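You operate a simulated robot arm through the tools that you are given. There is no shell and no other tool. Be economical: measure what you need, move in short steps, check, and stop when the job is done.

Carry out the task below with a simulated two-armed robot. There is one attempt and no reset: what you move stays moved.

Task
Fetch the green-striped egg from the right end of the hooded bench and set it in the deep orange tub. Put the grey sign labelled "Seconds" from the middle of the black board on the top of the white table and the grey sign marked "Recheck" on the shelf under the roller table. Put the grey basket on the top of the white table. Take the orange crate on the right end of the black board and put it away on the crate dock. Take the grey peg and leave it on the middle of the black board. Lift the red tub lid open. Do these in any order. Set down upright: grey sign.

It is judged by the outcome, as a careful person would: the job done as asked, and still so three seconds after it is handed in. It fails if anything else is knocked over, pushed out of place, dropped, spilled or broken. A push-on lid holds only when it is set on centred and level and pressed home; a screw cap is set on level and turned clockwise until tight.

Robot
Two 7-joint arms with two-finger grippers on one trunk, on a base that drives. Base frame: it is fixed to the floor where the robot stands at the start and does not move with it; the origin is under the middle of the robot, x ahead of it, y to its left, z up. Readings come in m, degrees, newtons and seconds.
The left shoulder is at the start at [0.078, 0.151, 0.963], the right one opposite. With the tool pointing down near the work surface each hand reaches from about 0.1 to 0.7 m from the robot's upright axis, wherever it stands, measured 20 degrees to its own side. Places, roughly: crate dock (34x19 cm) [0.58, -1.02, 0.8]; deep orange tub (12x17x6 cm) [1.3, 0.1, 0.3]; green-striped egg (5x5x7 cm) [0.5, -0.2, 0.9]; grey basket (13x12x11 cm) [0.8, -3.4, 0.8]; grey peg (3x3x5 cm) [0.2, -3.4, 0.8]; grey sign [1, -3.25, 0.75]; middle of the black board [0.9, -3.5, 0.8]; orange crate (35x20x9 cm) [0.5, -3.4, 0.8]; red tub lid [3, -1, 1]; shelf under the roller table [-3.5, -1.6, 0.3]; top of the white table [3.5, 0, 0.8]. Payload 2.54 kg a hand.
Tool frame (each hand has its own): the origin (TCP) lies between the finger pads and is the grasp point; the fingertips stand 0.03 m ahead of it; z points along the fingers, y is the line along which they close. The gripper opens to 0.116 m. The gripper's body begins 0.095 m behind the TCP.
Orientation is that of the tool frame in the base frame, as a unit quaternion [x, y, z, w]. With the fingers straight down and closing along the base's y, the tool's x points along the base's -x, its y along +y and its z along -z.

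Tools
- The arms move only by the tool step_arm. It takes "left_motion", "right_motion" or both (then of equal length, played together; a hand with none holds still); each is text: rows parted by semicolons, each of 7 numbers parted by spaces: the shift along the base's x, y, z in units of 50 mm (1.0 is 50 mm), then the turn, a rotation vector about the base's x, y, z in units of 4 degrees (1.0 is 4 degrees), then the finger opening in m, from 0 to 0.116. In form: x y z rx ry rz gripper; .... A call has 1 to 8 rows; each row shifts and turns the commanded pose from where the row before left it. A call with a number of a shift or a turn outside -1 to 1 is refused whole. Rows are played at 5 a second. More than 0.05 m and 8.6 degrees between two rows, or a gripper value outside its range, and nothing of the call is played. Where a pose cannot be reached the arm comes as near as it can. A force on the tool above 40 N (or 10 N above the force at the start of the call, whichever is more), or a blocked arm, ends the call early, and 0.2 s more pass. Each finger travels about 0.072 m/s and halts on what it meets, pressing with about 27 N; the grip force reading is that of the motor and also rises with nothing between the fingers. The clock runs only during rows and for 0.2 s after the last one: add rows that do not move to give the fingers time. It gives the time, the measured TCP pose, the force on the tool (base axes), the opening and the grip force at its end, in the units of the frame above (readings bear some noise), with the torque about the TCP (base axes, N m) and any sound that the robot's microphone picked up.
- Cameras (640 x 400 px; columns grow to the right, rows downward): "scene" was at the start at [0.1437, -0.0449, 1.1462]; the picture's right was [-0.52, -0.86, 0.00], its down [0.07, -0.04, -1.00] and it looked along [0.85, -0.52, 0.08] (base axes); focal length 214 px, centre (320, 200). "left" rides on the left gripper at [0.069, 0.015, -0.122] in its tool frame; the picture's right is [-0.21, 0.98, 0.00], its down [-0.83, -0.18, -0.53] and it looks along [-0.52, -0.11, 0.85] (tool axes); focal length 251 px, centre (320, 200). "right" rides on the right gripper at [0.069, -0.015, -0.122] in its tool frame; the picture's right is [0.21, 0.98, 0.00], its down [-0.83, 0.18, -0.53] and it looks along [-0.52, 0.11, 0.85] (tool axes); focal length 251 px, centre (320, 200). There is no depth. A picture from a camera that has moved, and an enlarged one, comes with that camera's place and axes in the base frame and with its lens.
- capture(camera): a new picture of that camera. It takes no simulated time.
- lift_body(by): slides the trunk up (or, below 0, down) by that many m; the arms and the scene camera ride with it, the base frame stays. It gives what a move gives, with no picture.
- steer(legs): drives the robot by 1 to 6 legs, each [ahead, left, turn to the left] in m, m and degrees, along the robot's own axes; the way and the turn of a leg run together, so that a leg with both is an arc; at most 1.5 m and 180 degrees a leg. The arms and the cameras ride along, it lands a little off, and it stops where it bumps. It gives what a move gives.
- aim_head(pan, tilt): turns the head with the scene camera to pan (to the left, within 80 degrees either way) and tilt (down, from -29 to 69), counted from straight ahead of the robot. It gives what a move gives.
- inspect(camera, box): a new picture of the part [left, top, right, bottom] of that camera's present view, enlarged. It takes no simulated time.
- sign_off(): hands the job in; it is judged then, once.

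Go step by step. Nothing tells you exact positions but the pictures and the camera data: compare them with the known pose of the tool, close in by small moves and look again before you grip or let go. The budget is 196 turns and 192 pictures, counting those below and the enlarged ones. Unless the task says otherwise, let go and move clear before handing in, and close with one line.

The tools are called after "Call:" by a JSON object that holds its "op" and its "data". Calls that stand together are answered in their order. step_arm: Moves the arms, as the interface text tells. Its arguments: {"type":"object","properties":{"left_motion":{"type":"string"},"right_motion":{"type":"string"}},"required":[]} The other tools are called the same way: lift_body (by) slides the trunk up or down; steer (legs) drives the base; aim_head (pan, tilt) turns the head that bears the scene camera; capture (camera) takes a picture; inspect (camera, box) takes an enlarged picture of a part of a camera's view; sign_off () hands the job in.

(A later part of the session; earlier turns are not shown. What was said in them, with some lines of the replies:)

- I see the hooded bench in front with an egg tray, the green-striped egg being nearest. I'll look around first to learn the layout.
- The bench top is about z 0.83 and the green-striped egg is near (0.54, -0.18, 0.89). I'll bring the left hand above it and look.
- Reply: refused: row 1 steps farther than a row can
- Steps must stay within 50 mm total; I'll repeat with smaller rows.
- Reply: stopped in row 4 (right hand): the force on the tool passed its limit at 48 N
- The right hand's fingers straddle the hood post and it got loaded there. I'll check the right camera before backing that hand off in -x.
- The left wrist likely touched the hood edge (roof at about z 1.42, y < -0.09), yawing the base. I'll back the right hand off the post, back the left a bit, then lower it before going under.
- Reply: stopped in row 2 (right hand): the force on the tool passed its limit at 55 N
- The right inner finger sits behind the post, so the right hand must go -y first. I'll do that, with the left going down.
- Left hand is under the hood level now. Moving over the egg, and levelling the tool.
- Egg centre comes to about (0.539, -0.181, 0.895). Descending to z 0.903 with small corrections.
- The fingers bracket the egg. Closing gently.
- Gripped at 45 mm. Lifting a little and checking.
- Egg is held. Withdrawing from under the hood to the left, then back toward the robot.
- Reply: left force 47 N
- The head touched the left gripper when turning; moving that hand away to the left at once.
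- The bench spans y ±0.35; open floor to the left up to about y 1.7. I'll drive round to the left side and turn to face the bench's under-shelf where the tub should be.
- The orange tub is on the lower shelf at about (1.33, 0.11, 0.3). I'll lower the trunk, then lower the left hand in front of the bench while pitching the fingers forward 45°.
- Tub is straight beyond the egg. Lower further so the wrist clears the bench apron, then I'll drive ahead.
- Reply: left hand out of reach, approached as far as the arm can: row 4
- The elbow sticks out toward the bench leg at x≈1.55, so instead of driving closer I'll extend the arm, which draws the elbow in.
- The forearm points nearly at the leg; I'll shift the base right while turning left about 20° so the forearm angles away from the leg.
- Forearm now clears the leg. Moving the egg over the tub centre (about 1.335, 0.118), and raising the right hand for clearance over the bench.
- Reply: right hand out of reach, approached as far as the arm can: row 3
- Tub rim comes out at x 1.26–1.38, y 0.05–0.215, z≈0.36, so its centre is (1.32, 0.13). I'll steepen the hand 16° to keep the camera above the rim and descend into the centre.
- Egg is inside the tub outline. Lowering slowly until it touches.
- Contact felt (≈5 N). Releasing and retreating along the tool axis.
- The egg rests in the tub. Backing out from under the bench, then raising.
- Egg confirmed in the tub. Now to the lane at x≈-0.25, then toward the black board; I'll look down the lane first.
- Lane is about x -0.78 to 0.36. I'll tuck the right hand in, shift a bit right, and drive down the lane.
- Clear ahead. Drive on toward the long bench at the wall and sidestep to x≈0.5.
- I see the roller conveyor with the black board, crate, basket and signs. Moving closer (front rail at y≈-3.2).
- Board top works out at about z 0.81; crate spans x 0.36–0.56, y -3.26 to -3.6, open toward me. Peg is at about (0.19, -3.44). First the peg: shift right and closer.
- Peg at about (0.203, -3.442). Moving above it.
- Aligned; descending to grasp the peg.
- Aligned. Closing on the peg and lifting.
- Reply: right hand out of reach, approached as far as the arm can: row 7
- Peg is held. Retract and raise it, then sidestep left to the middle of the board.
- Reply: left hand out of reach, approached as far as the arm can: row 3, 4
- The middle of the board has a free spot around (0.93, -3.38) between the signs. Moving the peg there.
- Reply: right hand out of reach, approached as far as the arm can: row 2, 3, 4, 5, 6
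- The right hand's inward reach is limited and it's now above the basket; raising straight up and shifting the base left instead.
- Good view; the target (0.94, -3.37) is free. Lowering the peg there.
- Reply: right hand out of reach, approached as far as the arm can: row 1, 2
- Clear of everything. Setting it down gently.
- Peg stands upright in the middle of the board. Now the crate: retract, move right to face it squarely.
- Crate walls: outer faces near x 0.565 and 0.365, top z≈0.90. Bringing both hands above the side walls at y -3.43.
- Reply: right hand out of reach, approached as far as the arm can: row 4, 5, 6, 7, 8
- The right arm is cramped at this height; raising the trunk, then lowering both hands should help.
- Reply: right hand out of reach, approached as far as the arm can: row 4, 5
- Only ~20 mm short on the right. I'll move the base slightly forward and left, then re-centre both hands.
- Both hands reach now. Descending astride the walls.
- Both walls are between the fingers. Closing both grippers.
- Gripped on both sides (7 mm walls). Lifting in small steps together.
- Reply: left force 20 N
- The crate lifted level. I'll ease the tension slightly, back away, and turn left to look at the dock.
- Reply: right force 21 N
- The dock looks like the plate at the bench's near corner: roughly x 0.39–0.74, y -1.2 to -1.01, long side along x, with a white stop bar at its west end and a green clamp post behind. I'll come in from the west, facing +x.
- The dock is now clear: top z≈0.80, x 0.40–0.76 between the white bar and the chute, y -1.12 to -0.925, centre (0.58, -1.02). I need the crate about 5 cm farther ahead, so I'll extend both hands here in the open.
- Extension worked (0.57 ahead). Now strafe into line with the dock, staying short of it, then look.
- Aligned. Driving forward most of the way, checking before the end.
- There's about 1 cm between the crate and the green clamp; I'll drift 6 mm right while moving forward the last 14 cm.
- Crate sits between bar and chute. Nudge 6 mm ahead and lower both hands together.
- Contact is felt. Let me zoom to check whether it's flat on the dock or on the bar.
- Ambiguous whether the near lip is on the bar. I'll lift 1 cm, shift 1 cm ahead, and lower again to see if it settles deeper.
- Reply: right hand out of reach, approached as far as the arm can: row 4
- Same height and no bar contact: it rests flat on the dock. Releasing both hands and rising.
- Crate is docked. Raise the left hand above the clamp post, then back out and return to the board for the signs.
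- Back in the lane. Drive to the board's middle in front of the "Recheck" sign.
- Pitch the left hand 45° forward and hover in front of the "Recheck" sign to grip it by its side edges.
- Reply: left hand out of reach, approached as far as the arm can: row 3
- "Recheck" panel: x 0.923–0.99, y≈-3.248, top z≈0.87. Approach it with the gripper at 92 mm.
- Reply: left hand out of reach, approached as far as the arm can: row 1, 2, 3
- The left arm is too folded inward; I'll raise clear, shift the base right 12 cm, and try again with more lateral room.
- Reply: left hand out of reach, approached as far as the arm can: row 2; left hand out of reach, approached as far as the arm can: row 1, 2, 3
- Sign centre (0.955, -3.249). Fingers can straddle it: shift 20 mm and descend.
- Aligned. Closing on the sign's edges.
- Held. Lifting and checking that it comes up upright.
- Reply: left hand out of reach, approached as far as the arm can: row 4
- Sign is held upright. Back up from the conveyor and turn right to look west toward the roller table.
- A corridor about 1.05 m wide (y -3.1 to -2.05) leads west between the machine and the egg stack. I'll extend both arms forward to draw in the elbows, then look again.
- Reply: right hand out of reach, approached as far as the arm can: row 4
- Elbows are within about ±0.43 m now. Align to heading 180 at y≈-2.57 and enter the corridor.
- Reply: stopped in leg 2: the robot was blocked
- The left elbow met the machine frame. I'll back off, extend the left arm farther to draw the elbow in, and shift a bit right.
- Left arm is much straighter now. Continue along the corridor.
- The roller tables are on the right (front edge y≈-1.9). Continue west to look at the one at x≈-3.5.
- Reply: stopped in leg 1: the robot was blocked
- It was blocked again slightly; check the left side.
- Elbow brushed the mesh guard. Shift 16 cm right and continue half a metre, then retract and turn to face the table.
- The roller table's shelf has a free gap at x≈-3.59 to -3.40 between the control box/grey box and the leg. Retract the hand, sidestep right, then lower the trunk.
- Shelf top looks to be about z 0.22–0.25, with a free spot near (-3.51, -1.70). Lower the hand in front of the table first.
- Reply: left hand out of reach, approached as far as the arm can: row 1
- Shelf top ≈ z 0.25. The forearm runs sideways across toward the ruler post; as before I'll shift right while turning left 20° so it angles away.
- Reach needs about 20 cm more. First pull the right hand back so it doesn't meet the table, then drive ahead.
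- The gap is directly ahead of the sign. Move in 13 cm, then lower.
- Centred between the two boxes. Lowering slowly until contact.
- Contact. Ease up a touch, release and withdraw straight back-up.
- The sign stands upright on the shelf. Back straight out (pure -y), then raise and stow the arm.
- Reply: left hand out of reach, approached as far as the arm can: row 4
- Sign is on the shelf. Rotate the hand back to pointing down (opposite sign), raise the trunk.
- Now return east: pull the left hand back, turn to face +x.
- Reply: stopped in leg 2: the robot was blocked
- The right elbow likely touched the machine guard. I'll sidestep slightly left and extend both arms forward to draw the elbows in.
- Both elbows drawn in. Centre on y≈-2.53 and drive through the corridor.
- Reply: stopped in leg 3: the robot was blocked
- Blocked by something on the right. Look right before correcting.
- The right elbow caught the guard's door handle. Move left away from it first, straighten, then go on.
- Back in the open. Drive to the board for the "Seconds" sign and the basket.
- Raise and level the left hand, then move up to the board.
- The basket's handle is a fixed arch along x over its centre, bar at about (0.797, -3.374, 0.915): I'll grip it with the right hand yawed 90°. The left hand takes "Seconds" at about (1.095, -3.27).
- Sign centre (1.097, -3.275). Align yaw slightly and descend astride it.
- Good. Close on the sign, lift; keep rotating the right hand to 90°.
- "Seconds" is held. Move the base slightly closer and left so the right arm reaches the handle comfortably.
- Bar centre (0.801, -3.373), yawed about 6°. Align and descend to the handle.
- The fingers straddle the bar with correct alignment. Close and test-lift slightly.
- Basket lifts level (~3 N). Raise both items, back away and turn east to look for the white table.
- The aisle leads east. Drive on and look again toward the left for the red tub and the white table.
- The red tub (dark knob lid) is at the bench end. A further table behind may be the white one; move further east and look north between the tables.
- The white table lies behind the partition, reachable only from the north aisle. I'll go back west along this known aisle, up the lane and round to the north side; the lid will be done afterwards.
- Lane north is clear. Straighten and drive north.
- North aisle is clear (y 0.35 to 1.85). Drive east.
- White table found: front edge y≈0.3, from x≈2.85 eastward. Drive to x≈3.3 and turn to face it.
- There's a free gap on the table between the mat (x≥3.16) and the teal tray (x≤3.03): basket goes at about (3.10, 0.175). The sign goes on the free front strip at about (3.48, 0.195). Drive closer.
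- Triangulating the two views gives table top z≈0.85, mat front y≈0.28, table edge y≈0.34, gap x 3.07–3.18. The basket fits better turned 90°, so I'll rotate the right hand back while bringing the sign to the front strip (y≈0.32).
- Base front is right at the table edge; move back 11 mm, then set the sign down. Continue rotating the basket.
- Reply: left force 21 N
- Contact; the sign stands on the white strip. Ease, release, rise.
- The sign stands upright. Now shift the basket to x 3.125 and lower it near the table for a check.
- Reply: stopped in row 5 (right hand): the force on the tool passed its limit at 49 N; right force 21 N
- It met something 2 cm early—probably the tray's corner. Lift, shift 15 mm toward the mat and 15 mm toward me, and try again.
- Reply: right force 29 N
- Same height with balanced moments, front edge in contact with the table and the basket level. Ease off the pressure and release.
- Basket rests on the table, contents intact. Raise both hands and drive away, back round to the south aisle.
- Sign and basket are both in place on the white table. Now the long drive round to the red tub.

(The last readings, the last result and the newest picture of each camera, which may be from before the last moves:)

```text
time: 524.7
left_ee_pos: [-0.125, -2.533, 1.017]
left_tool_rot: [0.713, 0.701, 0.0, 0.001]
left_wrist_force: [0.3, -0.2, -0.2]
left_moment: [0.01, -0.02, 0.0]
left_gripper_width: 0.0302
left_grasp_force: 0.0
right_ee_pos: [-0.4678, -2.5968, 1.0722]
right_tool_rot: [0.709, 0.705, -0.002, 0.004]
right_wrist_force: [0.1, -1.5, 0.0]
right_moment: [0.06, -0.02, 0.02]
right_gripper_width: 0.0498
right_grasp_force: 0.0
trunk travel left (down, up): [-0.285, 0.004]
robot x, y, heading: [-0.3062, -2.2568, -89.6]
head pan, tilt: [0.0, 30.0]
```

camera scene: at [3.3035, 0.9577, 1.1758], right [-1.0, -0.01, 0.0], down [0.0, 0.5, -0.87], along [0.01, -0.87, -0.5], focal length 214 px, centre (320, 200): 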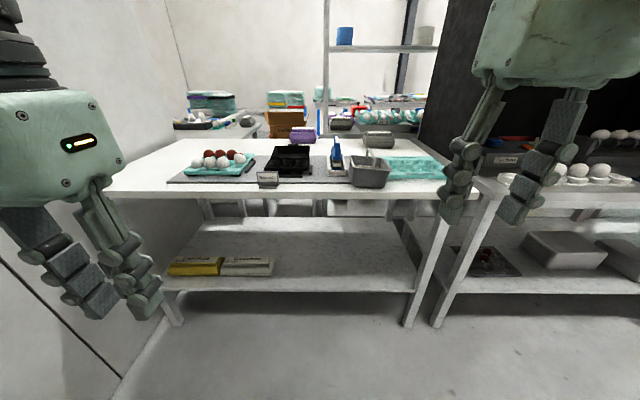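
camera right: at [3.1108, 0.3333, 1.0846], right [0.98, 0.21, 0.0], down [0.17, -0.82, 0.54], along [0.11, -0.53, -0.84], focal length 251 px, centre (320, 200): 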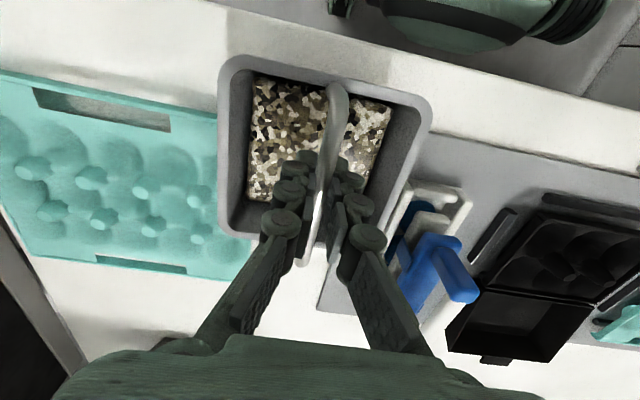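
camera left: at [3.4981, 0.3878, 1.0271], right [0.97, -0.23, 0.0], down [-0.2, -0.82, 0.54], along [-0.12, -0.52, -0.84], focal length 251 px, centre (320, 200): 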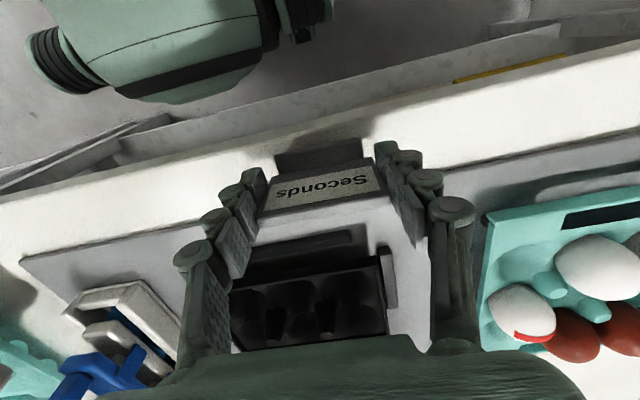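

In the south aisle. Turn east and drive to the red tub.

Call:
{"op": "steer", "data": {"legs": [[0, 0, 90], [1.3, 0, 0], [1.3, 0, 0], [0.55, 0, 0], [0, 0, 90]]}}

Call:
{"op": "aim_head", "data": {"pan": 0, "tilt": 20}}

Call:
{"op": "capture", "data": {"camera": "scene"}}

```text
time: 547.9
left_ee_pos: [2.6378, -1.8548, 1.0162]
left_tool_rot: [0.715, -0.699, -0.002, 0.0]
left_wrist_force: [-0.3, 0.5, 1.1]
left_moment: [0.01, -0.02, 0.01]
left_gripper_width: 0.0301
left_grasp_force: 0.0
right_ee_pos: [2.9761, -1.7783, 1.0743]
right_tool_rot: [0.719, -0.695, -0.004, -0.002]
right_wrist_force: [0.8, -0.7, 0.3]
right_moment: [0.03, 0.03, 0.0]
right_gripper_width: 0.05
right_grasp_force: 0.1
trunk travel left (down, up): [-0.285, 0.004]
robot x, y, heading: [2.827, -2.1289, 92.6]
head pan, tilt: [0.0, 30.0]
```

```text
time: 548.6
left_ee_pos: [2.6377, -1.8551, 1.0163]
left_tool_rot: [0.715, -0.699, -0.001, 0.0]
left_wrist_force: [-0.1, 0.3, -0.7]
left_moment: [0.0, 0.03, 0.01]
left_gripper_width: 0.0302
left_grasp_force: 0.1
right_ee_pos: [2.977, -1.7783, 1.0754]
right_tool_rot: [0.72, -0.694, -0.005, -0.002]
right_wrist_force: [-1.0, 0.7, 0.3]
right_moment: [0.01, 0.01, 0.0]
right_gripper_width: 0.0498
right_grasp_force: 0.2
trunk travel left (down, up): [-0.285, 0.004]
robot x, y, heading: [2.8287, -2.1276, 92.5]
head pan, tilt: [0.0, 20.0]
```

```text
35 pictures are left
camera scene: at [2.8213, -1.9664, 1.1918], right [1.0, 0.04, 0.0], down [0.02, -0.34, -0.94], along [-0.04, 0.94, -0.34], focal length 214 px, centre (320, 200)
```

scene: 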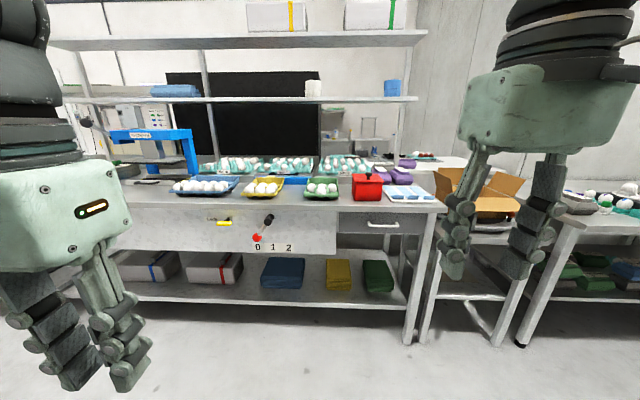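

Call:
{"op": "inspect", "data": {"camera": "scene", "box": [310, 150, 440, 230]}}

```text
4.92 times, centred on (375, 190) of scene
camera zoom: at [2.8213, -1.9664, 1.1918], right [1.0, 0.04, 0.0], down [0.02, -0.34, -0.94], along [-0.04, 0.94, -0.34], focal length 1056 px, centre (49, 249)
```

zoom: 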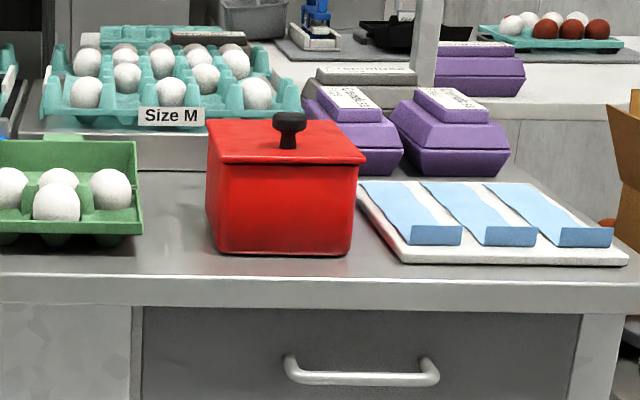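

The red tub has a black knob near the lid's front; knob about (3.04, -0.83, 0.92), hinge presumably at the back. Drive up to it.

Call:
{"op": "steer", "data": {"legs": [[0.68, -0.09, -2.5]]}}

Call:
{"op": "capture", "data": {"camera": "scene"}}

Call:
{"op": "capture", "data": {"camera": "right"}}

```text
time: 552.4
left_ee_pos: [2.723, -1.1588, 1.0161]
left_tool_rot: [-0.7, 0.714, 0.001, 0.0]
left_wrist_force: [0.4, 0.9, 0.0]
left_moment: [-0.01, 0.0, 0.02]
left_gripper_width: 0.0299
left_grasp_force: 0.0
right_ee_pos: [3.0655, -1.096, 1.0745]
right_tool_rot: [-0.705, 0.709, 0.003, 0.003]
right_wrist_force: [-0.3, 0.5, -0.5]
right_moment: [-0.01, 0.01, 0.02]
right_gripper_width: 0.05
right_grasp_force: 0.2
trunk travel left (down, up): [-0.285, 0.004]
robot x, y, heading: [2.9052, -1.4416, 90.1]
head pan, tilt: [0.0, 20.0]
```

```text
33 pictures are left
camera scene: at [2.9023, -1.2776, 1.1917], right [1.0, 0.0, 0.0], down [0.0, -0.34, -0.94], along [0.0, 0.94, -0.34], focal length 214 px, centre (320, 200)
```

scene: 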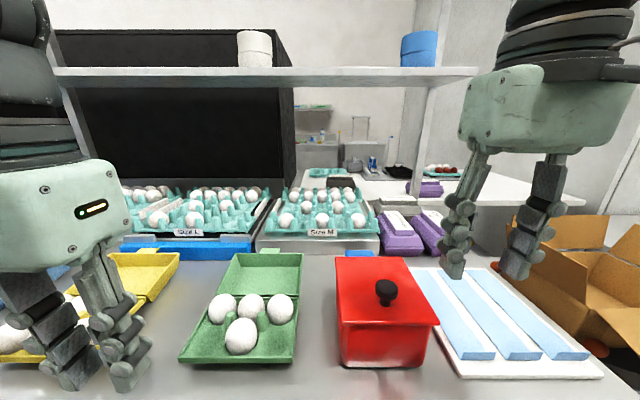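

```text
32 pictures are left
camera right: at [3.08, -1.1668, 1.1958], right [-0.98, -0.21, 0.0], down [-0.17, 0.82, 0.54], along [-0.11, 0.53, -0.84], focal length 251 px, centre (320, 200)
```

right: 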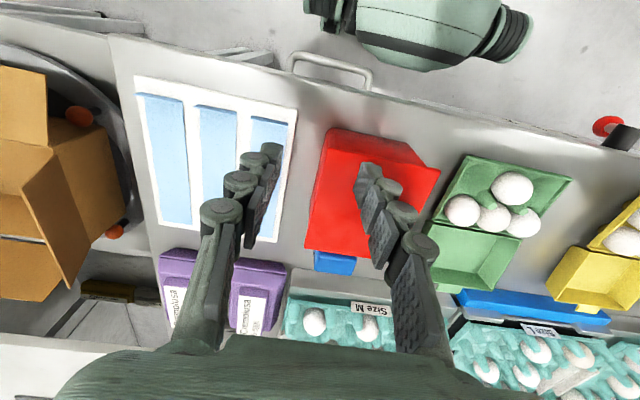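

Stereo gives the knob at (2.992, -1.050, 0.979), lid top z≈0.95, hinge line near y≈-0.94. Strafe a little left and bring the right hand over the knob.

Call:
{"op": "steer", "data": {"legs": [[0, 0.06, 0]]}}

Call:
{"op": "step_arm", "data": {"right_motion": "-0.1 0.2 0 0 0 0 0.06;-0.1 0.3 -0.1 0 0 0 0.06;-0.1 0.3 -0.3 0 0 0 0.06;0 0.2 -0.3 0 0 0 0.06;0 0 0 0 0 0 0.06"}}

Call:
{"op": "capture", "data": {"camera": "right"}}

Call:
{"op": "capture", "data": {"camera": "scene"}}

```text
time: 553.7
left_ee_pos: [2.6641, -1.1581, 1.0167]
left_tool_rot: [-0.7, 0.714, 0.001, 0.001]
left_wrist_force: [-0.2, 0.8, 0.5]
left_moment: [0.01, -0.02, 0.0]
left_gripper_width: 0.0298
left_grasp_force: 0.1
right_ee_pos: [3.0049, -1.0971, 1.0751]
right_tool_rot: [-0.705, 0.709, 0.004, 0.002]
right_wrist_force: [-0.8, 0.7, -0.4]
right_moment: [-0.01, 0.01, 0.0]
right_gripper_width: 0.0498
right_grasp_force: 0.0
trunk travel left (down, up): [-0.285, 0.004]
robot x, y, heading: [2.844, -1.4383, 90.0]
head pan, tilt: [0.0, 20.0]
```

```text
time: 554.9
left_ee_pos: [2.6628, -1.1581, 1.0163]
left_tool_rot: [-0.7, 0.714, 0.002, 0.0]
left_wrist_force: [-0.2, 0.0, 0.1]
left_moment: [-0.01, 0.02, 0.01]
left_gripper_width: 0.03
left_grasp_force: 0.1
right_ee_pos: [2.9917, -1.0453, 1.0389]
right_tool_rot: [-0.704, 0.71, 0.003, 0.003]
right_wrist_force: [0.8, 0.1, 0.6]
right_moment: [0.0, 0.0, -0.01]
right_gripper_width: 0.0599
right_grasp_force: 0.0
trunk travel left (down, up): [-0.285, 0.004]
robot x, y, heading: [2.8402, -1.4372, 90.0]
head pan, tilt: [0.0, 20.0]
```

```text
31 pictures are left
camera right: at [3.0053, -1.1166, 1.1607], right [-0.98, -0.21, 0.0], down [-0.17, 0.82, 0.54], along [-0.11, 0.53, -0.84], focal length 251 px, centre (320, 200)
```

right: 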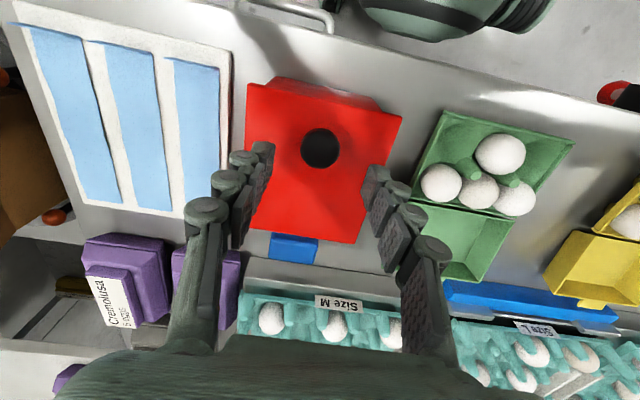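

```text
30 pictures are left
camera scene: at [2.8426, -1.2781, 1.1918], right [1.0, 0.0, 0.0], down [0.0, -0.34, -0.94], along [0.0, 0.94, -0.34], focal length 214 px, centre (320, 200)
```

scene: 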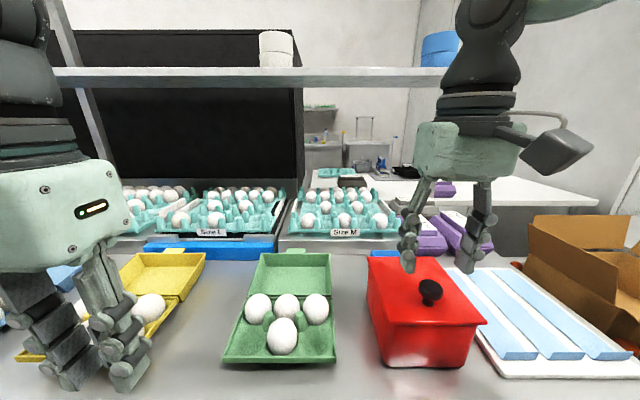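

Knob confirmed at (2.992, -1.050). Descend and grip it.

Call:
{"op": "step_arm", "data": {"right_motion": "0 -0.09 -0.4 0 0 0 0.05;0 0 -0.4 0 0 0 0.05;0 0 -0.2 0 0 0 0.05;0 0 0 0 0 0 0.03;0 0 0 0 0 0 0.01;0 0 0 0 0 0 0.005;0 0 0 0 0 0 0.005"}}

Call:
{"op": "capture", "data": {"camera": "right"}}

```text
time: 556.5
left_ee_pos: [2.6643, -1.1589, 1.0173]
left_tool_rot: [-0.701, 0.713, 0.002, 0.0]
left_wrist_force: [-0.3, 0.4, -0.3]
left_moment: [0.04, 0.0, 0.01]
left_gripper_width: 0.0298
left_grasp_force: 0.0
right_ee_pos: [2.9907, -1.0507, 0.9895]
right_tool_rot: [-0.705, 0.71, 0.004, 0.002]
right_wrist_force: [-0.3, 0.0, -1.0]
right_moment: [-0.02, -0.01, -0.02]
right_gripper_width: 0.028
right_grasp_force: 45.2
trunk travel left (down, up): [-0.285, 0.004]
robot x, y, heading: [2.843, -1.4381, 89.9]
head pan, tilt: [0.0, 20.0]
```

```text
29 pictures are left
camera right: at [3.0054, -1.1208, 1.1119], right [-0.98, -0.21, 0.0], down [-0.17, 0.82, 0.54], along [-0.11, 0.53, -0.84], focal length 251 px, centre (320, 200)
```

right: 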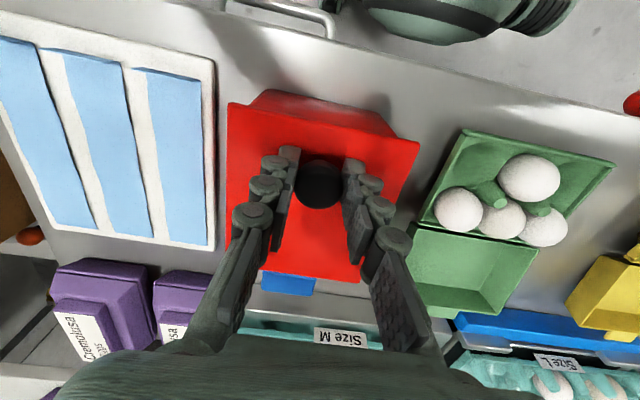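

Knob gripped. Begin lifting along the arc with small steps.

Call:
{"op": "step_arm", "data": {"right_motion": "0 0.04 0.14 0 0 0 0.005;0 0.07 0.14 0 0 0 0.005;0 0.08 0.14 0 0 0 0.005;0 0.09 0.14 0 0 0 0.005;0 0 0 0 0 0 0.005"}}

Call:
{"op": "capture", "data": {"camera": "scene"}}

```text
time: 557.7
left_ee_pos: [2.6631, -1.1593, 1.0168]
left_tool_rot: [-0.699, 0.715, 0.002, 0.001]
left_wrist_force: [-0.5, -0.3, 0.3]
left_moment: [-0.01, 0.02, 0.01]
left_gripper_width: 0.0299
left_grasp_force: 0.0
right_ee_pos: [2.9912, -1.0396, 1.0181]
right_tool_rot: [-0.704, 0.71, 0.003, 0.002]
right_wrist_force: [-2.4, -15.3, -4.0]
right_moment: [-1.46, -0.04, -0.03]
right_gripper_width: 0.0281
right_grasp_force: 45.3
trunk travel left (down, up): [-0.285, 0.004]
robot x, y, heading: [2.8434, -1.4427, 89.9]
head pan, tilt: [0.0, 20.0]
```

```text
28 pictures are left
camera scene: at [2.8425, -1.2792, 1.1921], right [1.0, 0.0, 0.0], down [0.0, -0.34, -0.94], along [0.0, 0.94, -0.34], focal length 214 px, centre (320, 200)
```

scene: 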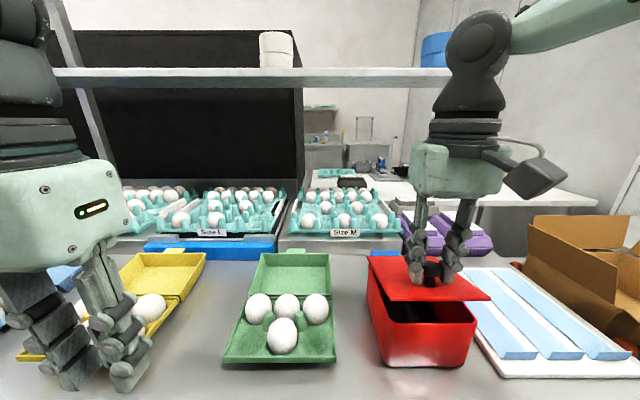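

The lid swings on a rear hinge. Continue along the arc, tilting the hand with the lid.

Call:
{"op": "step_arm", "data": {"right_motion": "0 0.08 0.13 -1 0 0 0.02;0 0.1 0.124 -1 0 0 0.02;0 0.11 0.118 -1 0 0 0.02;0 0.12 0.108 -1 0 0 0.02;0 0.13 0.1 -1 0 0 0.02;0 0.138 0.09 -1 0 0 0.02;0 0.14 0.08 -1 0 0 0.02;0 0.15 0.07 -1 0 0 0.02"}}

Call:
{"op": "capture", "data": {"camera": "scene"}}

```text
time: 559.5
left_ee_pos: [2.6624, -1.1619, 1.0164]
left_tool_rot: [-0.7, 0.714, 0.001, 0.0]
left_wrist_force: [0.6, -0.1, 0.5]
left_moment: [-0.03, 0.03, -0.03]
left_gripper_width: 0.03
left_grasp_force: 0.0
right_ee_pos: [2.9903, -0.9929, 1.0575]
right_tool_rot: [-0.68, 0.683, -0.19, -0.191]
right_wrist_force: [-0.8, -3.8, 17.6]
right_moment: [0.78, 0.22, 0.05]
right_gripper_width: 0.0281
right_grasp_force: 44.7
right hand out of reach, approached as far as the arm can: row 8
trunk travel left (down, up): [-0.285, 0.004]
robot x, y, heading: [2.8444, -1.4399, 90.0]
head pan, tilt: [0.0, 20.0]
```

```text
27 pictures are left
camera scene: at [2.842, -1.2798, 1.1922], right [1.0, 0.0, 0.0], down [0.0, -0.34, -0.94], along [0.0, 0.94, -0.34], focal length 214 px, centre (320, 200)
```

scene: 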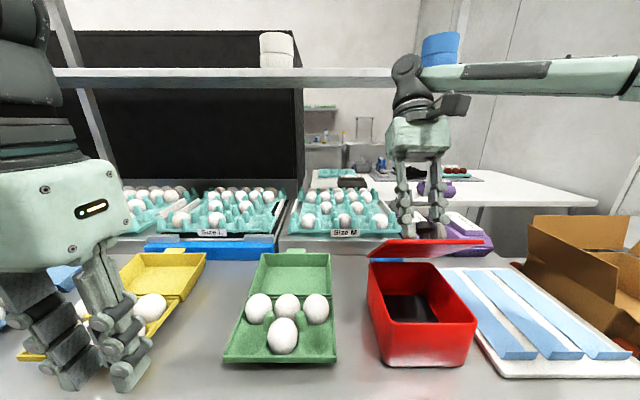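

Lid is about 45° open; the arm nears its tilt limit. Continue along the arc while letting the hand return toward vertical with a lighter grip.

Call:
{"op": "step_arm", "data": {"right_motion": "0 0.14 0.07 0.5 0 0 0.025;0 0.152 0.06 0.6 0 0 0.025;0 0.158 0.05 0.6 0 0 0.025;0 0.16 0.036 0.6 0 0 0.025;0 0.16 0.028 0.6 0 0 0.025;0 0.164 0.016 0.6 0 0 0.025;0 0.164 0.002 0.6 0 0 0.025"}}

Call:
{"op": "capture", "data": {"camera": "scene"}}

```text
time: 561.1
left_ee_pos: [2.6625, -1.1598, 1.0156]
left_tool_rot: [-0.7, 0.714, 0.001, 0.002]
left_wrist_force: [0.1, -0.1, -0.3]
left_moment: [0.0, 0.01, -0.03]
left_gripper_width: 0.0302
left_grasp_force: 0.1
right_ee_pos: [2.9917, -0.9383, 1.0724]
right_tool_rot: [-0.699, 0.704, -0.09, -0.093]
right_wrist_force: [-12.2, -7.2, 12.1]
right_moment: [-0.79, 0.24, -0.22]
right_gripper_width: 0.0274
right_grasp_force: 44.7
trunk travel left (down, up): [-0.285, 0.004]
robot x, y, heading: [2.8433, -1.4362, 90.1]
head pan, tilt: [0.0, 20.0]
```

```text
26 pictures are left
camera scene: at [2.841, -1.2792, 1.1921], right [1.0, 0.0, 0.0], down [0.0, -0.34, -0.94], along [0.0, 0.94, -0.34], focal length 214 px, centre (320, 200)
```

scene: 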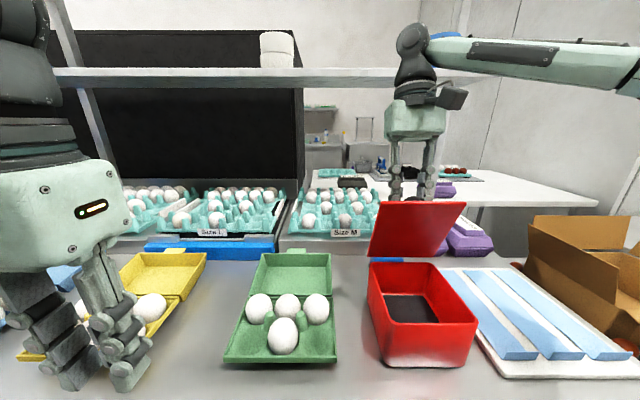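

About 70° now. Continue to just past vertical.

Call:
{"op": "step_arm", "data": {"right_motion": "0 0.164 -0.008 0.3 0 0 0.025;0 0.164 -0.018 0.3 0 0 0.025;0 0.16 -0.028 0.3 0 0 0.025;0 0.16 -0.042 0.3 0 0 0.025;0 0.154 -0.054 0.3 0 0 0.025;0 0.152 -0.064 0.3 0 0 0.025;0 0.146 -0.075 0.3 0 0 0.025"}}

Call:
{"op": "capture", "data": {"camera": "scene"}}

```text
time: 562.7
left_ee_pos: [2.6643, -1.158, 1.016]
left_tool_rot: [-0.7, 0.714, 0.001, 0.0]
left_wrist_force: [-0.6, 0.7, 0.1]
left_moment: [-0.02, -0.03, 0.01]
left_gripper_width: 0.03
left_grasp_force: 0.1
right_ee_pos: [3.0027, -0.8858, 1.0543]
right_tool_rot: [-0.703, 0.709, -0.04, -0.041]
right_wrist_force: [0.0, 1.1, 0.4]
right_moment: [-0.02, 0.02, -0.01]
right_gripper_width: 0.0251
right_grasp_force: 0.1
right hand out of reach, approached as far as the arm can: row 2, 4, 6
trunk travel left (down, up): [-0.285, 0.004]
robot x, y, heading: [2.8415, -1.4412, 90.2]
head pan, tilt: [0.0, 20.0]
```

```text
25 pictures are left
camera scene: at [2.8426, -1.278, 1.1918], right [1.0, 0.0, 0.0], down [0.0, -0.34, -0.94], along [0.0, 0.94, -0.34], focal length 214 px, centre (320, 200)
```

scene: 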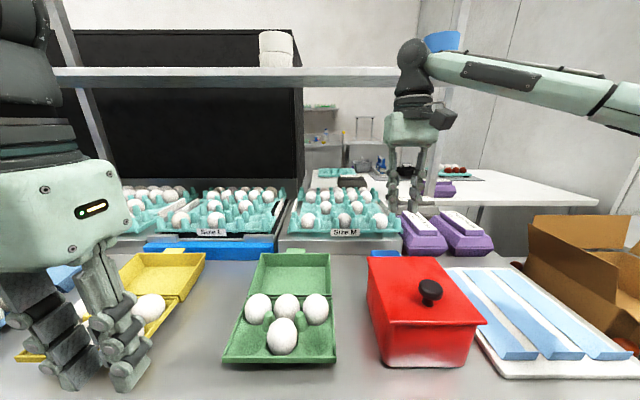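

The knob slipped out near the reach limit and the lid fell shut. New plan: back off, pitch the right hand's fingers forward and lift the lid from under its front lip, pushing it past vertical.

Call:
{"op": "step_arm", "data": {"right_motion": "0 -0.1 0.5 0 0 0 0.01;0 -0.6 0.5 0 0 0 0;0 -0.6 0 0.5 0 0 0;0 -0.6 0 0.6 0 0 0"}}

Call:
{"op": "steer", "data": {"legs": [[-0.3, 0, 0]]}}

Call:
{"op": "step_arm", "data": {"right_motion": "0 0.3 0 1 0 0 0;0 0.3 0 1 0 0 0;0 0.3 0 1 0 0 0;0 0.3 0 1 0 0 0;0 0.3 -0.1 1 0 0 0;0 0.2 -0.1 1 0 0 0;0 0.2 -0.1 1 0 0 0;0 0.2 -0.1 1 0 0 0"}}

Call:
{"op": "step_arm", "data": {"right_motion": "0 0.1 0 1 0 0 0;0 0.1 0 1 0 0 0;0 0.1 0 1 0 0 0;0 0.1 0 1 0 0 0;0 0.1 0 1 0 0 0;0 0 0 1 0 0 0;0 0 0 1 0 0 0;0 0 0 1 0 0 0"}}

Call:
{"op": "capture", "data": {"camera": "scene"}}

```text
time: 563.7
left_ee_pos: [2.6633, -1.1607, 1.0176]
left_tool_rot: [-0.7, 0.714, 0.002, 0.001]
left_wrist_force: [-0.1, -0.5, 0.1]
left_moment: [0.01, 0.01, -0.01]
left_gripper_width: 0.03
left_grasp_force: 0.1
right_ee_pos: [3.0051, -0.9858, 1.1009]
right_tool_rot: [-0.705, 0.709, -0.013, -0.014]
right_wrist_force: [0.1, 0.1, 0.0]
right_moment: [0.01, 0.03, -0.01]
right_gripper_width: 0.0
right_grasp_force: 26.7
right hand out of reach, approached as far as the arm can: row 1
trunk travel left (down, up): [-0.285, 0.004]
robot x, y, heading: [2.8429, -1.4415, 89.9]
head pan, tilt: [0.0, 20.0]
```

```text
time: 565.7
left_ee_pos: [2.6643, -1.4631, 1.0152]
left_tool_rot: [-0.7, 0.714, 0.002, 0.001]
left_wrist_force: [0.9, -0.4, 0.3]
left_moment: [0.01, 0.01, -0.01]
left_gripper_width: 0.03
left_grasp_force: 0.0
right_ee_pos: [3.0069, -1.2883, 1.1008]
right_tool_rot: [-0.705, 0.709, -0.013, -0.015]
right_wrist_force: [-0.2, -0.7, 0.3]
right_moment: [0.02, -0.01, -0.03]
right_gripper_width: 0.0
right_grasp_force: 27.1
trunk travel left (down, up): [-0.285, 0.004]
robot x, y, heading: [2.8412, -1.7454, 90.2]
head pan, tilt: [0.0, 20.0]
```

```text
time: 567.5
left_ee_pos: [2.6641, -1.4625, 1.0165]
left_tool_rot: [-0.7, 0.714, 0.001, 0.001]
left_wrist_force: [0.4, 0.1, -0.1]
left_moment: [0.0, 0.03, 0.01]
left_gripper_width: 0.0299
left_grasp_force: 0.0
right_ee_pos: [3.0054, -1.182, 1.0813]
right_tool_rot: [-0.682, 0.685, 0.183, 0.18]
right_wrist_force: [0.0, 0.4, 0.1]
right_moment: [0.02, 0.02, -0.01]
right_gripper_width: 0.0002
right_grasp_force: 26.8
trunk travel left (down, up): [-0.285, 0.004]
robot x, y, heading: [2.8402, -1.7417, 90.0]
head pan, tilt: [0.0, 20.0]
```

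```text
time: 569.3
left_ee_pos: [2.6638, -1.4623, 1.0171]
left_tool_rot: [-0.701, 0.714, 0.001, 0.0]
left_wrist_force: [-0.4, 0.3, 0.3]
left_moment: [-0.01, -0.01, 0.0]
left_gripper_width: 0.0298
left_grasp_force: 0.2
right_ee_pos: [3.0056, -1.157, 1.0811]
right_tool_rot: [-0.605, 0.608, 0.365, 0.361]
right_wrist_force: [0.9, 0.8, -0.6]
right_moment: [0.0, 0.02, -0.01]
right_gripper_width: 0.0001
right_grasp_force: 26.6
trunk travel left (down, up): [-0.285, 0.004]
robot x, y, heading: [2.8435, -1.7423, 90.1]
head pan, tilt: [0.0, 20.0]
```

```text
24 pictures are left
camera scene: at [2.8434, -1.5812, 1.1918], right [1.0, 0.0, 0.0], down [0.0, -0.34, -0.94], along [0.0, 0.94, -0.34], focal length 214 px, centre (320, 200)
```

scene: 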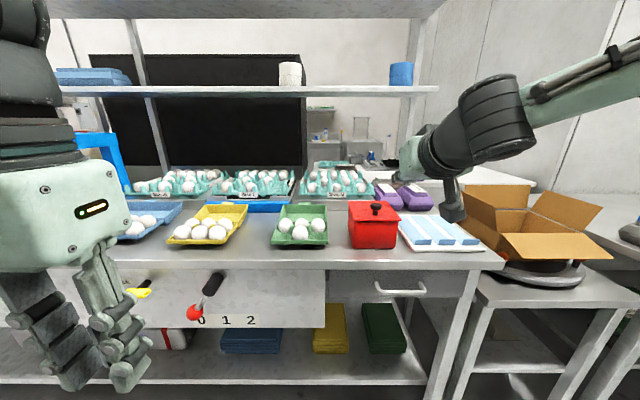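

Pitch is 62° now. Finish pitching to about 82° while lowering the fingertips in front of the tub, below the lid's lip.

Call:
{"op": "step_arm", "data": {"right_motion": "-0.1 0 -0.3 1 0 0 0;-0.1 0 -0.4 1 0 0 0;-0.1 0 -0.5 1 0 0 0;0 0 -0.5 1 0 0 0;0 0 -0.5 1 0 0 0;0 0 -0.5 0 0 0 0;0 0 -0.3 0 0 0 0;0 0 0 0 0 0 0"}}

Call:
{"op": "inspect", "data": {"camera": "scene", "box": [320, 180, 480, 280]}}

Call:
{"op": "capture", "data": {"camera": "right"}}

```text
time: 571.1
left_ee_pos: [2.6639, -1.4632, 1.0168]
left_tool_rot: [-0.7, 0.714, 0.002, 0.0]
left_wrist_force: [0.3, 0.3, 1.5]
left_moment: [0.0, -0.02, -0.01]
left_gripper_width: 0.0298
left_grasp_force: 0.1
right_ee_pos: [2.9897, -1.1569, 0.9292]
right_tool_rot: [-0.533, 0.537, 0.464, 0.461]
right_wrist_force: [0.1, 0.5, 0.0]
right_moment: [0.04, 0.0, 0.02]
right_gripper_width: 0.0
right_grasp_force: 26.9
trunk travel left (down, up): [-0.285, 0.004]
robot x, y, heading: [2.8424, -1.7435, 89.8]
head pan, tilt: [0.0, 20.0]
```

```text
4.00 times, centred on (400, 230) of scene
camera zoom: at [2.8433, -1.5813, 1.1918], right [1.0, 0.0, 0.0], down [0.0, -0.34, -0.94], along [0.0, 0.94, -0.34], focal length 858 px, centre (0, 80)
```

zoom: 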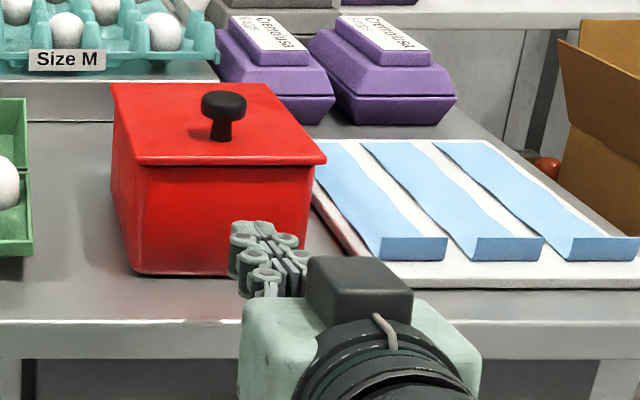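

```text
22 pictures are left
camera right: at [3.0049, -1.2879, 0.8796], right [-0.98, -0.03, -0.21], down [-0.17, -0.41, 0.9], along [-0.11, 0.91, 0.4], focal length 251 px, centre (320, 200)
```

right: 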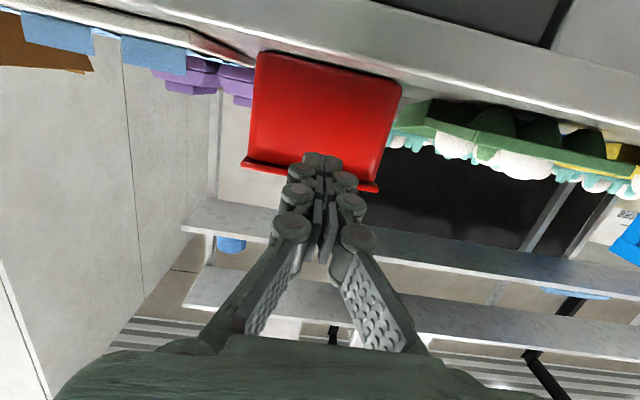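

Fingertips are just below the lip (bottom z≈0.947). Advance 46 mm and raise gently.

Call:
{"op": "step_arm", "data": {"right_motion": "0 0.4 0 0 0 0 0;0 0.4 0 0 0 0 0;0 0.12 0 0 0 0 0;0 0 0 0 0 0 0"}}

Call:
{"op": "capture", "data": {"camera": "right"}}

```text
time: 572.1
left_ee_pos: [2.6644, -1.4617, 1.0159]
left_tool_rot: [-0.701, 0.713, 0.001, 0.0]
left_wrist_force: [-0.8, 0.0, -0.1]
left_moment: [0.03, 0.0, -0.01]
left_gripper_width: 0.0301
left_grasp_force: 0.1
right_ee_pos: [2.9913, -1.1104, 0.9297]
right_tool_rot: [-0.533, 0.537, 0.464, 0.461]
right_wrist_force: [-0.6, -0.8, -0.1]
right_moment: [-0.02, 0.0, -0.01]
right_gripper_width: 0.0001
right_grasp_force: 27.0
trunk travel left (down, up): [-0.285, 0.004]
robot x, y, heading: [2.8419, -1.7456, 90.1]
head pan, tilt: [0.0, 20.0]
```

```text
21 pictures are left
camera right: at [3.0057, -1.2417, 0.8793], right [-0.98, -0.03, -0.21], down [-0.17, -0.41, 0.9], along [-0.11, 0.91, 0.4], focal length 251 px, centre (320, 200)
```

right: 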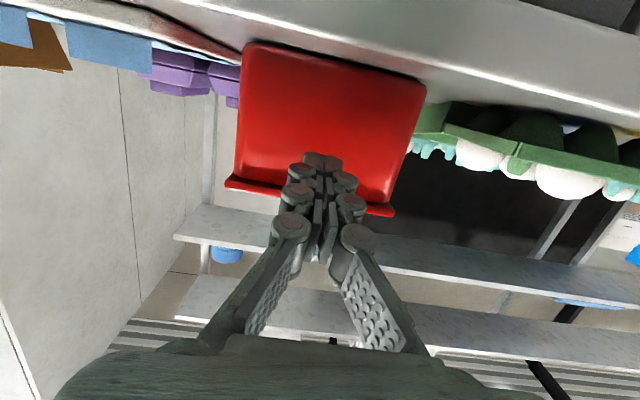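

Call:
{"op": "step_arm", "data": {"right_motion": "0 0.18 0 0 0 0 0;0 0 0.15 0 0 0 0;0 0 0.15 0 0 0 0;0 0 0.15 0 0 0 0;0 0 0.15 0 0 0 0;0 0 0.15 0 0 0 0;0 0 0 0 0 0 0"}}

Call:
{"op": "capture", "data": {"camera": "right"}}

```text
time: 573.7
left_ee_pos: [2.6635, -1.4622, 1.0175]
left_tool_rot: [-0.701, 0.714, 0.0, 0.0]
left_wrist_force: [0.2, -0.8, 0.4]
left_moment: [0.0, 0.01, -0.02]
left_gripper_width: 0.0301
left_grasp_force: 0.1
right_ee_pos: [2.9906, -1.1011, 0.9675]
right_tool_rot: [-0.533, 0.536, 0.465, 0.461]
right_wrist_force: [0.8, -0.8, -0.7]
right_moment: [0.0, 0.04, -0.02]
right_gripper_width: 0.0
right_grasp_force: 28.4
trunk travel left (down, up): [-0.285, 0.004]
robot x, y, heading: [2.8442, -1.7449, 90.3]
head pan, tilt: [0.0, 20.0]
```

```text
20 pictures are left
camera right: at [3.0046, -1.2326, 0.9179], right [-0.98, -0.03, -0.21], down [-0.17, -0.41, 0.9], along [-0.11, 0.91, 0.4], focal length 251 px, centre (320, 200)
```

right: 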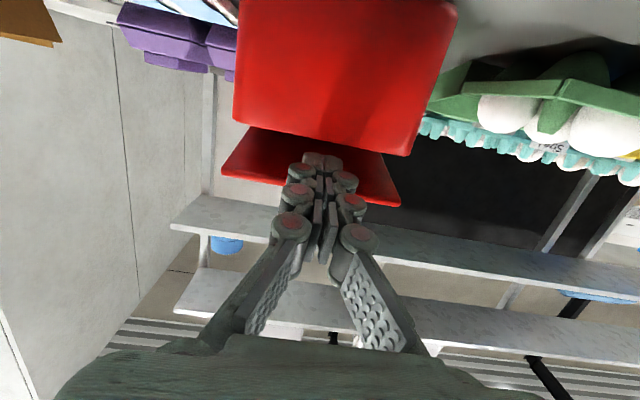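

The lid is lifting on the fingertips. Continue up and forward along the arc.

Call:
{"op": "step_arm", "data": {"right_motion": "0 0.2 0.45 0 0 0 0;0 0.35 0.45 0 0 0 0;0 0.4 0.44 0 0 0 0;0 0.4 0.3 0 0 0 0;0 0.4 0.25 0 0 0 0;0 0 0 0 0 0 0"}}

Call:
{"op": "capture", "data": {"camera": "scene"}}

```text
time: 575.1
left_ee_pos: [2.6644, -1.4616, 1.0155]
left_tool_rot: [-0.7, 0.714, 0.001, 0.0]
left_wrist_force: [0.0, -0.5, -0.8]
left_moment: [-0.02, -0.01, 0.0]
left_gripper_width: 0.0298
left_grasp_force: 0.1
right_ee_pos: [2.9898, -1.0168, 1.0622]
right_tool_rot: [-0.534, 0.537, 0.464, 0.46]
right_wrist_force: [-0.8, -0.5, -0.3]
right_moment: [-0.01, 0.03, 0.0]
right_gripper_width: 0.0
right_grasp_force: 28.7
trunk travel left (down, up): [-0.285, 0.004]
robot x, y, heading: [2.8435, -1.7437, 90.3]
head pan, tilt: [0.0, 20.0]
```

```text
19 pictures are left
camera scene: at [2.8433, -1.5813, 1.1918], right [1.0, 0.0, 0.0], down [0.0, -0.34, -0.94], along [0.0, 0.94, -0.34], focal length 214 px, centre (320, 200)
```

scene: 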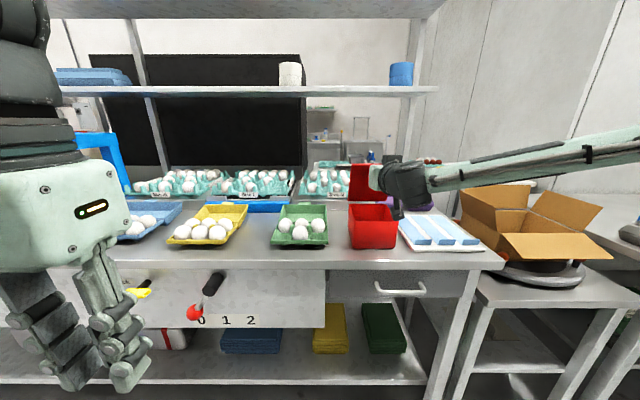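

Lid is around 70°. Push it past vertical.

Call:
{"op": "step_arm", "data": {"right_motion": "0 0.35 0.12 0 0 0 0;0 0.35 0.05 0 0 0 0;0 0.35 0 0 0 0 0;0 0.35 0 0 0 0 0;0 0.2 0 0 0 0 0;0 0 0 0 0 0 0"}}

Call:
{"op": "inspect", "data": {"camera": "scene", "box": [320, 140, 480, 260]}}

```text
time: 576.5
left_ee_pos: [2.6648, -1.4632, 1.016]
left_tool_rot: [-0.7, 0.714, 0.001, 0.0]
left_wrist_force: [0.0, -0.6, 0.5]
left_moment: [0.01, -0.01, 0.01]
left_gripper_width: 0.03
left_grasp_force: 0.0
right_ee_pos: [2.9901, -0.9366, 1.0698]
right_tool_rot: [-0.534, 0.536, 0.465, 0.46]
right_wrist_force: [-0.3, -1.1, 0.2]
right_moment: [-0.02, 0.0, 0.01]
right_gripper_width: 0.0
right_grasp_force: 28.2
trunk travel left (down, up): [-0.285, 0.004]
robot x, y, heading: [2.8438, -1.7405, 90.2]
head pan, tilt: [0.0, 20.0]
```

```text
3.33 times, centred on (400, 200) of scene
camera zoom: at [2.8433, -1.5813, 1.1918], right [1.0, 0.0, 0.0], down [0.0, -0.34, -0.94], along [0.0, 0.94, -0.34], focal length 715 px, centre (53, 200)
```

zoom: 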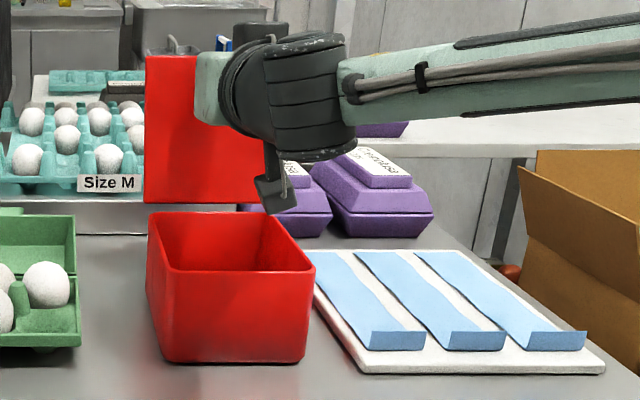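

Lid is just past vertical. Push 12 mm more, then withdraw and check it stays.

Call:
{"op": "step_arm", "data": {"right_motion": "0 0.12 0 0 0 0 0;0 0.12 0 0 0 0 0;0 0 0 0 0 0 0;0 -0.3 0 0 0 0 0;0 -0.6 0 0 0 0 0;0 -0.8 0 0 0 0 0;0 -0.8 0 0 0 0 0;0 -0.8 0 0 0 0 0"}}

Call:
{"op": "inspect", "data": {"camera": "scene", "box": [320, 140, 480, 260]}}

```text
time: 577.2
left_ee_pos: [2.665, -1.466, 1.018]
left_tool_rot: [-0.7, 0.714, 0.002, 0.002]
left_wrist_force: [-0.4, 0.0, 0.7]
left_moment: [0.02, 0.0, -0.04]
left_gripper_width: 0.03
left_grasp_force: 0.1
right_ee_pos: [2.991, -0.9303, 1.0713]
right_tool_rot: [-0.534, 0.537, 0.464, 0.459]
right_wrist_force: [3.0, -25.4, 2.8]
right_moment: [-0.3, -0.11, -0.07]
right_gripper_width: 0.0062
right_grasp_force: 27.6
trunk travel left (down, up): [-0.285, 0.004]
robot x, y, heading: [2.8396, -1.7429, 90.1]
head pan, tilt: [0.0, 20.0]
stopped in row 3 (right hand): the force on the tool passed its limit at 42 N (the readings are from after the stop); the commanded pose is now the measured one
```

```text
3.33 times, centred on (400, 200) of scene
camera zoom: at [2.8441, -1.5857, 1.1925], right [1.0, 0.0, 0.0], down [0.0, -0.34, -0.94], along [0.0, 0.94, -0.34], focal length 715 px, centre (53, 200)
```

zoom: 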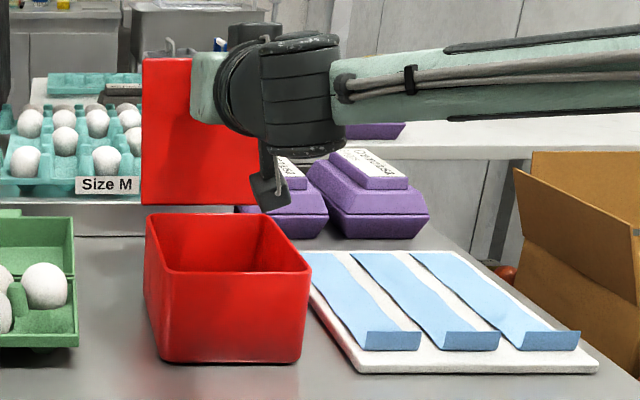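

It reached the hinge stop. Withdraw and verify.

Call:
{"op": "step_arm", "data": {"right_motion": "0 -0.2 0 0 0 0 0;0 -0.5 0 0 0 0 0;0 -0.8 0 0 0 0 0;0 -0.8 0.1 0 0 0 0;0 -0.8 0.1 0 0 0 0;0 -0.8 0 0 0 0 0;0 0 0 0 0 0 0;0 0 0 0 0 0 0"}}

Call:
{"op": "steer", "data": {"legs": [[-0.25, 0, 0]]}}

Call:
{"op": "capture", "data": {"camera": "scene"}}

Call:
{"op": "inspect", "data": {"camera": "scene", "box": [310, 140, 450, 250]}}

```text
time: 579.0
left_ee_pos: [2.6647, -1.4635, 1.0162]
left_tool_rot: [-0.7, 0.715, 0.001, 0.001]
left_wrist_force: [0.1, 0.3, -0.6]
left_moment: [0.0, 0.01, -0.01]
left_gripper_width: 0.0299
left_grasp_force: 0.1
right_ee_pos: [2.991, -1.1198, 1.0803]
right_tool_rot: [-0.535, 0.538, 0.463, 0.458]
right_wrist_force: [-1.1, 0.2, 0.1]
right_moment: [0.01, -0.03, -0.02]
right_gripper_width: 0.0001
right_grasp_force: 28.5
trunk travel left (down, up): [-0.285, 0.004]
robot x, y, heading: [2.8431, -1.7458, 90.0]
head pan, tilt: [0.0, 20.0]
```

```text
time: 580.8
left_ee_pos: [2.666, -1.7064, 1.0166]
left_tool_rot: [-0.698, 0.716, 0.001, -0.001]
left_wrist_force: [0.2, -0.4, 0.0]
left_moment: [0.04, 0.0, 0.04]
left_gripper_width: 0.0299
left_grasp_force: 0.0
right_ee_pos: [2.9942, -1.3664, 1.0793]
right_tool_rot: [-0.535, 0.539, 0.462, 0.459]
right_wrist_force: [-1.1, 0.0, 0.5]
right_moment: [0.01, -0.03, 0.02]
right_gripper_width: 0.0
right_grasp_force: 28.8
trunk travel left (down, up): [-0.285, 0.004]
robot x, y, heading: [2.8457, -1.9905, 89.9]
head pan, tilt: [0.0, 20.0]
```

```text
16 pictures are left
camera scene: at [2.8442, -1.8279, 1.1919], right [1.0, 0.0, 0.0], down [0.0, -0.34, -0.94], along [0.0, 0.94, -0.34], focal length 214 px, centre (320, 200)
```

scene: 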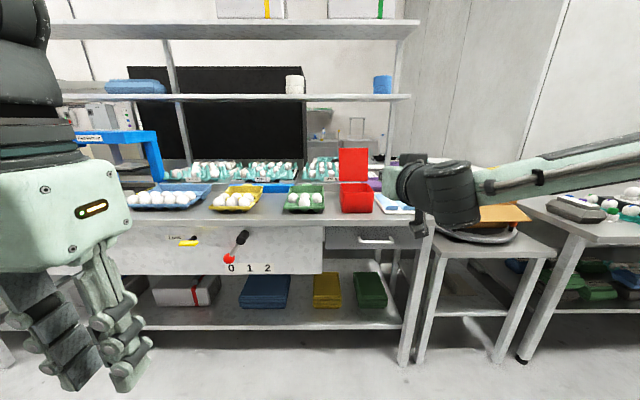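

```text
3.64 times, centred on (380, 195) of scene
camera zoom: at [2.8442, -1.8279, 1.1919], right [1.0, 0.0, 0.0], down [0.0, -0.34, -0.94], along [0.0, 0.94, -0.34], focal length 780 px, centre (102, 218)
```

zoom: 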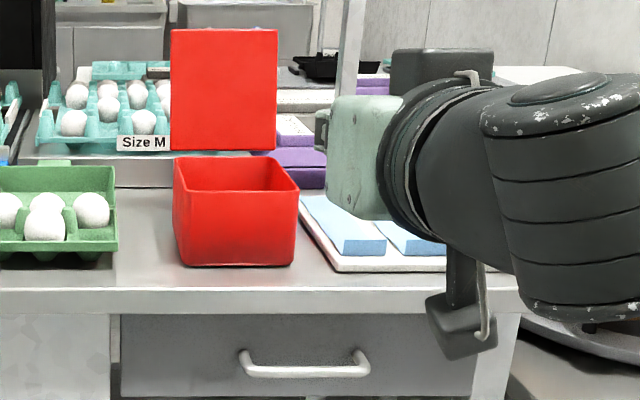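

The lid stays open with the hand clear, and each item was seen in its place after release, so I'm handing the job in.

Call:
{"op": "sign_off", "data": {}}

```text
The job is handed in.
```

All seven parts were done as asked and the job is handed in: egg in the orange tub, "Seconds" and the basket on the white table, "Recheck" on the roller-table shelf, crate on its dock, peg in the middle of the black board, red lid open. Three things may count against it: the basket probably overlaps the mat's edge slightly, the lid fell shut once before I got it to stay open, and the robot bumped the hood post and machine guard several times without anything visibly moving.
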